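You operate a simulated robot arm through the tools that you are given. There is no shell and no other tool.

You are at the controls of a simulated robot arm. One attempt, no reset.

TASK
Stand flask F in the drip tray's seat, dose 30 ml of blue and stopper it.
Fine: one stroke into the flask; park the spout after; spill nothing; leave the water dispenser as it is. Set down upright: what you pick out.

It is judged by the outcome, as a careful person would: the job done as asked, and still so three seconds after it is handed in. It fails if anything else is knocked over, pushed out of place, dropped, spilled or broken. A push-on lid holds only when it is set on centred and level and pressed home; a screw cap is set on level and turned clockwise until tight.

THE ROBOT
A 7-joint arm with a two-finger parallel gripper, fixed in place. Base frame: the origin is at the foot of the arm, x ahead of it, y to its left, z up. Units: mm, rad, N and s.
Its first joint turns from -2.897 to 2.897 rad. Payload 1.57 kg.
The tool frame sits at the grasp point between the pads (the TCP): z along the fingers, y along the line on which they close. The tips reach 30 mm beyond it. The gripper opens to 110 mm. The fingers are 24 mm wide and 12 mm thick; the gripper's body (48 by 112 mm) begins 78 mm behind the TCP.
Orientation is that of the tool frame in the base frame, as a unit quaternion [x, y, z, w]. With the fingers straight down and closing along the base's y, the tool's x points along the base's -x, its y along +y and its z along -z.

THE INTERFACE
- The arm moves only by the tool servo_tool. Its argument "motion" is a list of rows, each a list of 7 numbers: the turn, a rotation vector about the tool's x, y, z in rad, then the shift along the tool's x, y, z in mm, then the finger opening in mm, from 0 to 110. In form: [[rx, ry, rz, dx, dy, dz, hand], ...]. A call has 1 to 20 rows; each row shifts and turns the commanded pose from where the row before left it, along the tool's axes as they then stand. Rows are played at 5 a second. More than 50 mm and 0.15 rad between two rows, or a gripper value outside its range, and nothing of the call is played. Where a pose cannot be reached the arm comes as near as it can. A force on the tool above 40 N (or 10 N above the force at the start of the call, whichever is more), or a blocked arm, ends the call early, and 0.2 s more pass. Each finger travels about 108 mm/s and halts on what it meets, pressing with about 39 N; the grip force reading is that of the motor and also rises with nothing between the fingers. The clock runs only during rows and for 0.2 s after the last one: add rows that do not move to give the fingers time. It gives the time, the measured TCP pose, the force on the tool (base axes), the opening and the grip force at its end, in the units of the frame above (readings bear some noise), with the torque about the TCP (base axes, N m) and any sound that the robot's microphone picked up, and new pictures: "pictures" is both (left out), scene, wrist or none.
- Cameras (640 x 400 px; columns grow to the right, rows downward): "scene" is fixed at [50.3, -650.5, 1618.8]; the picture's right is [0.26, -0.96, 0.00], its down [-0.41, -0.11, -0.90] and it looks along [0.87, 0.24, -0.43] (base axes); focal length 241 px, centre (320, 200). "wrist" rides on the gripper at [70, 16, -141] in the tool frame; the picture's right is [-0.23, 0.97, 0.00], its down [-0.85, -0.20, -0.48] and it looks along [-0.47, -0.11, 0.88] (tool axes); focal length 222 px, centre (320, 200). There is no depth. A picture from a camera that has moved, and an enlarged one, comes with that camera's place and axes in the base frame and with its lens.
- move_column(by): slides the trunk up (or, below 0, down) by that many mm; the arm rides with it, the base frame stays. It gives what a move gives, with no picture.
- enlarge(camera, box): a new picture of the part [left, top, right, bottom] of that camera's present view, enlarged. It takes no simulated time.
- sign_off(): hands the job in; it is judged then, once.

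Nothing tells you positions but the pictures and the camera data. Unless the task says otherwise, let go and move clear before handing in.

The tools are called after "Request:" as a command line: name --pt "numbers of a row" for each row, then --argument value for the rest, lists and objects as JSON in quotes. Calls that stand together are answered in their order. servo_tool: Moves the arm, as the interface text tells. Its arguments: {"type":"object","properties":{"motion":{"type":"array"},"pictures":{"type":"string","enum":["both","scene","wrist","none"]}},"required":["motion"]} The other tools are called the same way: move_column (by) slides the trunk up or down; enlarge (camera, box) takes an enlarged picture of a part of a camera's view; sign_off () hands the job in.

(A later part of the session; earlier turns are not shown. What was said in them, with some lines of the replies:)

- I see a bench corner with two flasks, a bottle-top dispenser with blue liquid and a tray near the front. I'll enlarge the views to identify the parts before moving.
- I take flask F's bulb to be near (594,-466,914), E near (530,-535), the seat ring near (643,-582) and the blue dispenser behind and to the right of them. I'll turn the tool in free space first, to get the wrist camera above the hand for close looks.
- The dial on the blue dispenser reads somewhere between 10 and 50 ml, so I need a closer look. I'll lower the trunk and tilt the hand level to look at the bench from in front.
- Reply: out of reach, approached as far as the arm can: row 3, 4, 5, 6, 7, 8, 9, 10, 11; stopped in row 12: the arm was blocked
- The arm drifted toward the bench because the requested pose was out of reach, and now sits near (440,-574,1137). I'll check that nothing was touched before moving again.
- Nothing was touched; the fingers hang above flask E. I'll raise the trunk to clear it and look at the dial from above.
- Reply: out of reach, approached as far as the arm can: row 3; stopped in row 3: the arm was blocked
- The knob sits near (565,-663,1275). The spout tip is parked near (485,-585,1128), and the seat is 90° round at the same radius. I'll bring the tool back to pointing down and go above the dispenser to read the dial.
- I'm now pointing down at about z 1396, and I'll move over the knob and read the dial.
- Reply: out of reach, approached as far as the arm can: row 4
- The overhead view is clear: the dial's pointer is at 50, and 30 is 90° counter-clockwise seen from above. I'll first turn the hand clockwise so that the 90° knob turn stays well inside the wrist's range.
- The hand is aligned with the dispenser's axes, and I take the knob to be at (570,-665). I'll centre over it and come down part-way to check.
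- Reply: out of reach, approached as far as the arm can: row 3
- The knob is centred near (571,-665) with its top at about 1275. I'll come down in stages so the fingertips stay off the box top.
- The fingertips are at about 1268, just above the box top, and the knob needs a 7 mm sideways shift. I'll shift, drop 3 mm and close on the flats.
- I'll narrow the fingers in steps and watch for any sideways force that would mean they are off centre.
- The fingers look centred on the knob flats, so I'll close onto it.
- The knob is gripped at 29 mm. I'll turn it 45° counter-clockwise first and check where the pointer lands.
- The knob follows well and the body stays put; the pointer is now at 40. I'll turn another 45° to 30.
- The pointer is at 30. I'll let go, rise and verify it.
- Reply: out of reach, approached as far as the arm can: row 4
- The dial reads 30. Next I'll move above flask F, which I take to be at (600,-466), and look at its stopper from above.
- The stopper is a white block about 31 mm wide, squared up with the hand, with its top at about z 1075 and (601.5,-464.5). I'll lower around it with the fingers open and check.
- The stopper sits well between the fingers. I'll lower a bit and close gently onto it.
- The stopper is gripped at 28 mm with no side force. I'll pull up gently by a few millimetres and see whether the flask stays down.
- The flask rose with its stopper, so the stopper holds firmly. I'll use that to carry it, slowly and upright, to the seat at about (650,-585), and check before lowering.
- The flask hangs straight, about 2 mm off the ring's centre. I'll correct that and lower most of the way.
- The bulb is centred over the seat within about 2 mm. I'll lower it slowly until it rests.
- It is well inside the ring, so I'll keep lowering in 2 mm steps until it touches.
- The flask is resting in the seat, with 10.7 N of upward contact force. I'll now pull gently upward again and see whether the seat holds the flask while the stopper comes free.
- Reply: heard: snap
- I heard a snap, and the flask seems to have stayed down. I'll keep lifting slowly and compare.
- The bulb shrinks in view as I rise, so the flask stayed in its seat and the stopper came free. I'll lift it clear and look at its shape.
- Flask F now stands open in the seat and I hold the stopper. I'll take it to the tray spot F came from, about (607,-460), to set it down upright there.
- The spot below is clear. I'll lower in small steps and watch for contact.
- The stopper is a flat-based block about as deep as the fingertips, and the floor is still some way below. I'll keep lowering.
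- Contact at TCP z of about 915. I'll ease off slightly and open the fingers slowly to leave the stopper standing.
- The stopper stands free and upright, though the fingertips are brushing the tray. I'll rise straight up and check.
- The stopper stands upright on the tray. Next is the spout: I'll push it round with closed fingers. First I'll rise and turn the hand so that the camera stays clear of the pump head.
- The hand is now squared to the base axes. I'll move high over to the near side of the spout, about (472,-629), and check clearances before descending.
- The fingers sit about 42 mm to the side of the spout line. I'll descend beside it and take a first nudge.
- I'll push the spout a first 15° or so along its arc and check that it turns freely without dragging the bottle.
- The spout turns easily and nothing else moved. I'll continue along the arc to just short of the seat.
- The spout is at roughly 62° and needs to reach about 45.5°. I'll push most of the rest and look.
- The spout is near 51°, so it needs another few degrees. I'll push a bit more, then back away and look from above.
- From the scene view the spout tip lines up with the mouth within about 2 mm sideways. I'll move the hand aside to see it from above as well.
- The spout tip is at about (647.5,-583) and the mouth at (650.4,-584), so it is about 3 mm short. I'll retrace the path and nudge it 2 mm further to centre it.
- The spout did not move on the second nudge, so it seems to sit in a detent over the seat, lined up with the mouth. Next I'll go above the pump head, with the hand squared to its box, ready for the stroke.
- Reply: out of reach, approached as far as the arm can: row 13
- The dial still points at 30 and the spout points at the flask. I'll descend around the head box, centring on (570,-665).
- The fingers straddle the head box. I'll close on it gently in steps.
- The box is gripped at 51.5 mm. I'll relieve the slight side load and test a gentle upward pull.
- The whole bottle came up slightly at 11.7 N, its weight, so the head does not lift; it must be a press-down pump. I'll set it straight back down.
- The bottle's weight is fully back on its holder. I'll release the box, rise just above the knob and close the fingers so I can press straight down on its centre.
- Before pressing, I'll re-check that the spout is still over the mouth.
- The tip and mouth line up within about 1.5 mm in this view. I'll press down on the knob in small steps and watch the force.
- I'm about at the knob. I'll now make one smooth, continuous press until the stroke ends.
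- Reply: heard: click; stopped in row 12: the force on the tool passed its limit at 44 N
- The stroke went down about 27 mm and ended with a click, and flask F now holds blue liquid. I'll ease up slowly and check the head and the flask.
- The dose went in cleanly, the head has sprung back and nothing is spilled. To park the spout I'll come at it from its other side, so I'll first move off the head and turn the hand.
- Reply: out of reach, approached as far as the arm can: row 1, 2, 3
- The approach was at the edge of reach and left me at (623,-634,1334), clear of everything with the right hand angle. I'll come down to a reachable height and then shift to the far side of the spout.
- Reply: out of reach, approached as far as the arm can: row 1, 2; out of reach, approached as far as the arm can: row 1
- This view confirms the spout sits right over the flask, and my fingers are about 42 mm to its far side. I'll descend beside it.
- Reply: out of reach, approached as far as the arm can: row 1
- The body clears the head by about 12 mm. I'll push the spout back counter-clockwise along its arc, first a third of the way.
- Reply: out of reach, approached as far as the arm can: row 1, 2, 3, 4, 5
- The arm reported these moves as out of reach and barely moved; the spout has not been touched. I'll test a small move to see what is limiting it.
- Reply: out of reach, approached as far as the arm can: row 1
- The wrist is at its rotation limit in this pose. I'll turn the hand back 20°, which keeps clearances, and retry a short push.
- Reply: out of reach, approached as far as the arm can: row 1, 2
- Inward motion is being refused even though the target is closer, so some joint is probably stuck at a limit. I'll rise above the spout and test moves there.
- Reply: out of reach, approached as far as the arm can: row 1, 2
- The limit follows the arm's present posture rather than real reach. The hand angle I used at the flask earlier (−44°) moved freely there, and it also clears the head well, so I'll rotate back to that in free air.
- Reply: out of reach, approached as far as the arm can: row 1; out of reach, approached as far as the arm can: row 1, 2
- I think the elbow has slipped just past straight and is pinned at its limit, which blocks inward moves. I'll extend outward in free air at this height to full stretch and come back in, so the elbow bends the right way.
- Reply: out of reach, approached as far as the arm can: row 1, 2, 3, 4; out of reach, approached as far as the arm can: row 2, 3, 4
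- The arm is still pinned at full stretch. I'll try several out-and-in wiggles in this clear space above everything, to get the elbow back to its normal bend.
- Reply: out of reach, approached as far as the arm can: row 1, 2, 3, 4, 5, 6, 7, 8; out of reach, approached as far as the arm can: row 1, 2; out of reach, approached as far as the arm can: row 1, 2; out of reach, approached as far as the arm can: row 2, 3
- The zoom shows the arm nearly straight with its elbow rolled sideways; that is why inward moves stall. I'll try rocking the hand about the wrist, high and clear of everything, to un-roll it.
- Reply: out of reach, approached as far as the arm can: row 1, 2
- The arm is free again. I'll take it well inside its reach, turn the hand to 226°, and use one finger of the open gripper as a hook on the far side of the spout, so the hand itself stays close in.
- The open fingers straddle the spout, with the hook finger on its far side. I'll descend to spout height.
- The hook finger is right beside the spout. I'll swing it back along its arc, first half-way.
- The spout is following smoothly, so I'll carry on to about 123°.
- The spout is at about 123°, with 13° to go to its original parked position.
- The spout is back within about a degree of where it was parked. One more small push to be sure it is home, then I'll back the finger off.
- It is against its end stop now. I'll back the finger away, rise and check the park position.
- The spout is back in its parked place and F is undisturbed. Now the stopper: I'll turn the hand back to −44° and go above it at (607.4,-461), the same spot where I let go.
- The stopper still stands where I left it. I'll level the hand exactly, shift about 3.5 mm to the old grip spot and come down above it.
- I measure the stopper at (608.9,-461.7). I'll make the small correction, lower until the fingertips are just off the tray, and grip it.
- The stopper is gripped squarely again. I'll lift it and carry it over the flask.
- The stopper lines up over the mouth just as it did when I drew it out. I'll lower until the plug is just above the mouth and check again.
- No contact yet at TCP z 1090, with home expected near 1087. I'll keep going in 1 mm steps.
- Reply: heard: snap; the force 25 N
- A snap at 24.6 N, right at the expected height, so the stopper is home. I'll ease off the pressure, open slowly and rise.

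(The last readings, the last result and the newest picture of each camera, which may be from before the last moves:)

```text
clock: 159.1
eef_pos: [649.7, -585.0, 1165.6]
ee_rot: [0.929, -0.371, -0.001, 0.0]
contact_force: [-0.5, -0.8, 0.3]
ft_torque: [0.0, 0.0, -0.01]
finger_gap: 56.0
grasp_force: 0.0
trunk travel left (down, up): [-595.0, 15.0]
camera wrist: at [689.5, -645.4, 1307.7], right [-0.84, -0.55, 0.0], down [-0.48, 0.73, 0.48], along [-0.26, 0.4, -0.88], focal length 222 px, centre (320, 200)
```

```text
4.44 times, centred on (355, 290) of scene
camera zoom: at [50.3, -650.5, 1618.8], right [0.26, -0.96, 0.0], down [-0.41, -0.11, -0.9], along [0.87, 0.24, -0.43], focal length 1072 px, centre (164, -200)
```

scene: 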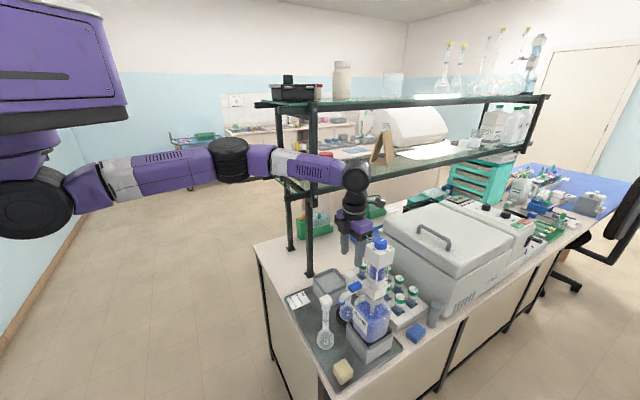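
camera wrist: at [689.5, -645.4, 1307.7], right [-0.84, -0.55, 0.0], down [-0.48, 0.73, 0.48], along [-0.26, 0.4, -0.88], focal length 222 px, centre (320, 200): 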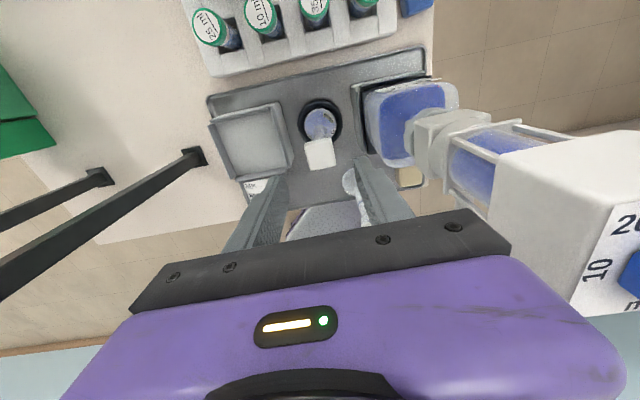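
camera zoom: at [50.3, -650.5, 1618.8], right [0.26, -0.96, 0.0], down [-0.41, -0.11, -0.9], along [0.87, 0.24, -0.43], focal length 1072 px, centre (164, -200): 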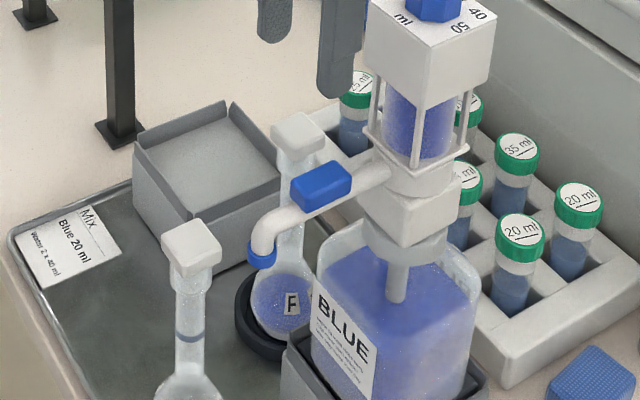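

Flask F stands stoppered in the seat with the blue dose, and the spout is parked. I'll move the arm well clear and take a last look around.

Request:
servo_tool --pt "0 0 0 0 0 -35 56" --pt "0 0 0 -30 -20 -15 56" --pt "0 0 0 -30 -20 0 56" --pt "0 0 0 -35 -20 0 56" --pt "0 0 0 -35 0 -15 56" --pt "0 0 0 -35 0 -20 56" --pt "0 0 0 -35 0 -20 56" --pt "0 0 0 0 0 0 56"

Request:
enlarge --camera "scene" --box '[260, 220, 460, 390]'

Request:
enlarge --camera "scene" --box '[325, 255, 385, 345]'

Request:
enlarge --camera "wrist" --box '[200, 0, 440, 200]'

```text
clock: 160.9
eef_pos: [545.8, -403.0, 1272.7]
ee_rot: [0.929, -0.371, 0.001, 0.0]
contact_force: [-0.5, -0.8, -0.4]
ft_torque: [0.01, 0.0, 0.05]
finger_gap: 55.9
grasp_force: 0.0
trunk travel left (down, up): [-595.0, 15.0]
camera wrist: at [585.3, -463.5, 1414.3], right [-0.84, -0.55, 0.0], down [-0.48, 0.73, 0.48], along [-0.26, 0.4, -0.88], focal length 222 px, centre (320, 200)
```

scene: 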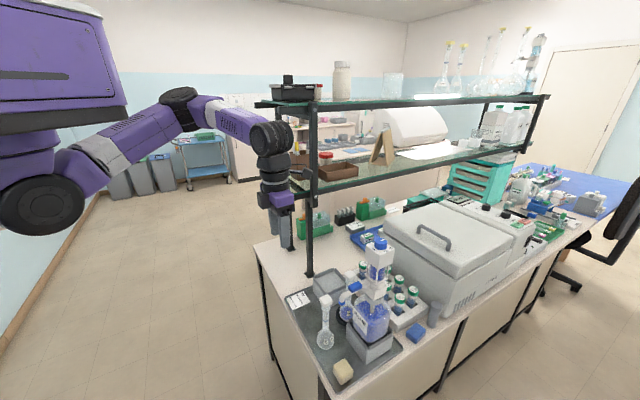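
wrist: 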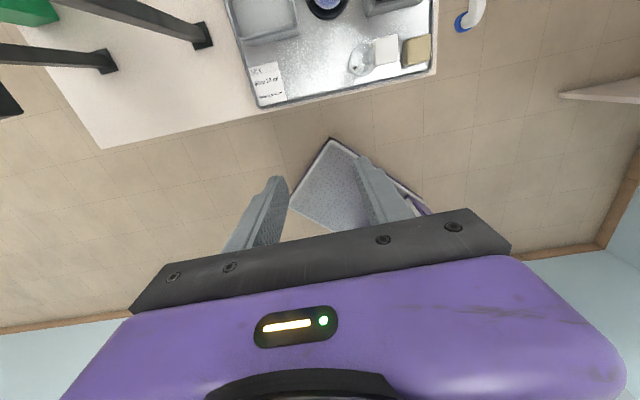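

```text
2.35 times, centred on (360, 305) of scene
camera zoom: at [50.3, -650.5, 1618.8], right [0.26, -0.96, 0.0], down [-0.41, -0.11, -0.9], along [0.87, 0.24, -0.43], focal length 568 px, centre (226, -47)
```

zoom: 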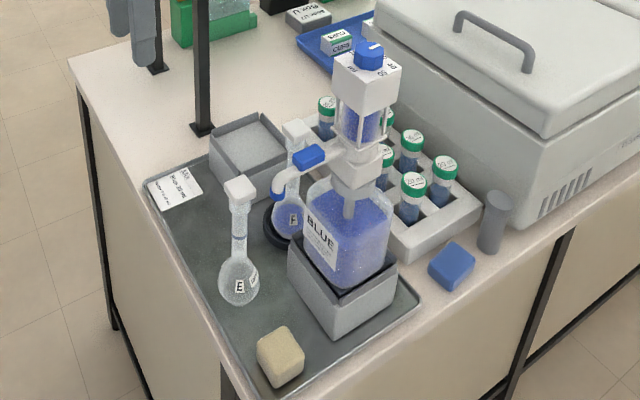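

```text
4.44 times, centred on (355, 300) of scene
camera zoom: at [50.3, -650.5, 1618.8], right [0.26, -0.96, 0.0], down [-0.41, -0.11, -0.9], along [0.87, 0.24, -0.43], focal length 1072 px, centre (164, -244)
```

zoom: 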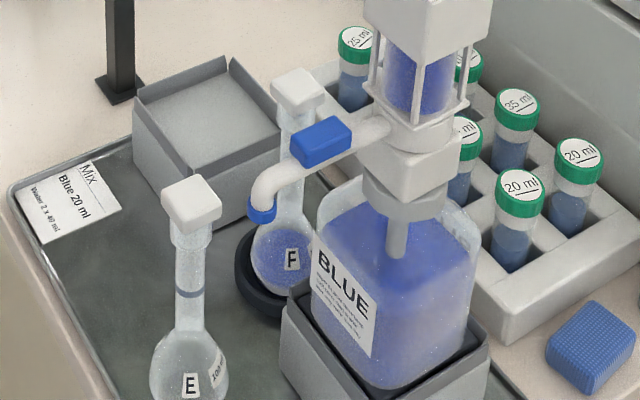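

```text
2.00 times, centred on (320, 100) of wrist
camera zoom: at [585.3, -463.5, 1414.3], right [-0.84, -0.55, 0.0], down [-0.48, 0.73, 0.48], along [-0.26, 0.4, -0.88], focal length 444 px, centre (320, 400)
```

zoom: 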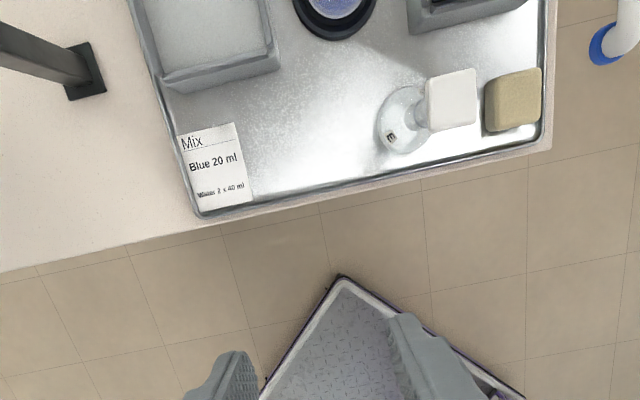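

F stands upright and stoppered in the drip tray's seat. It had one 30 ml stroke of blue, the spout is parked again, the tray is dry and nothing else has moved. The arm is clear, so I'm handing the job in.

Request:
sign_off

```text
The job is handed in.
```

Flask F is standing in the drip tray's seat with one 30 ml stroke of blue in it, stoppered, and the job is handed in. The sign-off returned no verdict, so what follows is from the camera views and force readings.

- **Dose:** The dispenser's dial was at 50, so I turned it to 30 before the stroke and left it at 30. The card on the tray says "Blue 20 ml", but I followed your 30 ml.
- **Stopper:** It came out with the flask in the seat and stood upright on the tray while I dosed. It went back on level, with a snap at about 25 N.
- **Spout:** It is back in its parked position. I saw no spill on the tray or bench.
- **Blue dispenser:** While finding out how the pump worked, I lifted its bottle about 3 mm and set it straight back. It sits in its holder within about 1 mm of where it was.
- **Everything else:** I saw nothing else moved. I saw no water dispenser set up at the tray and touched nothing of the kind.
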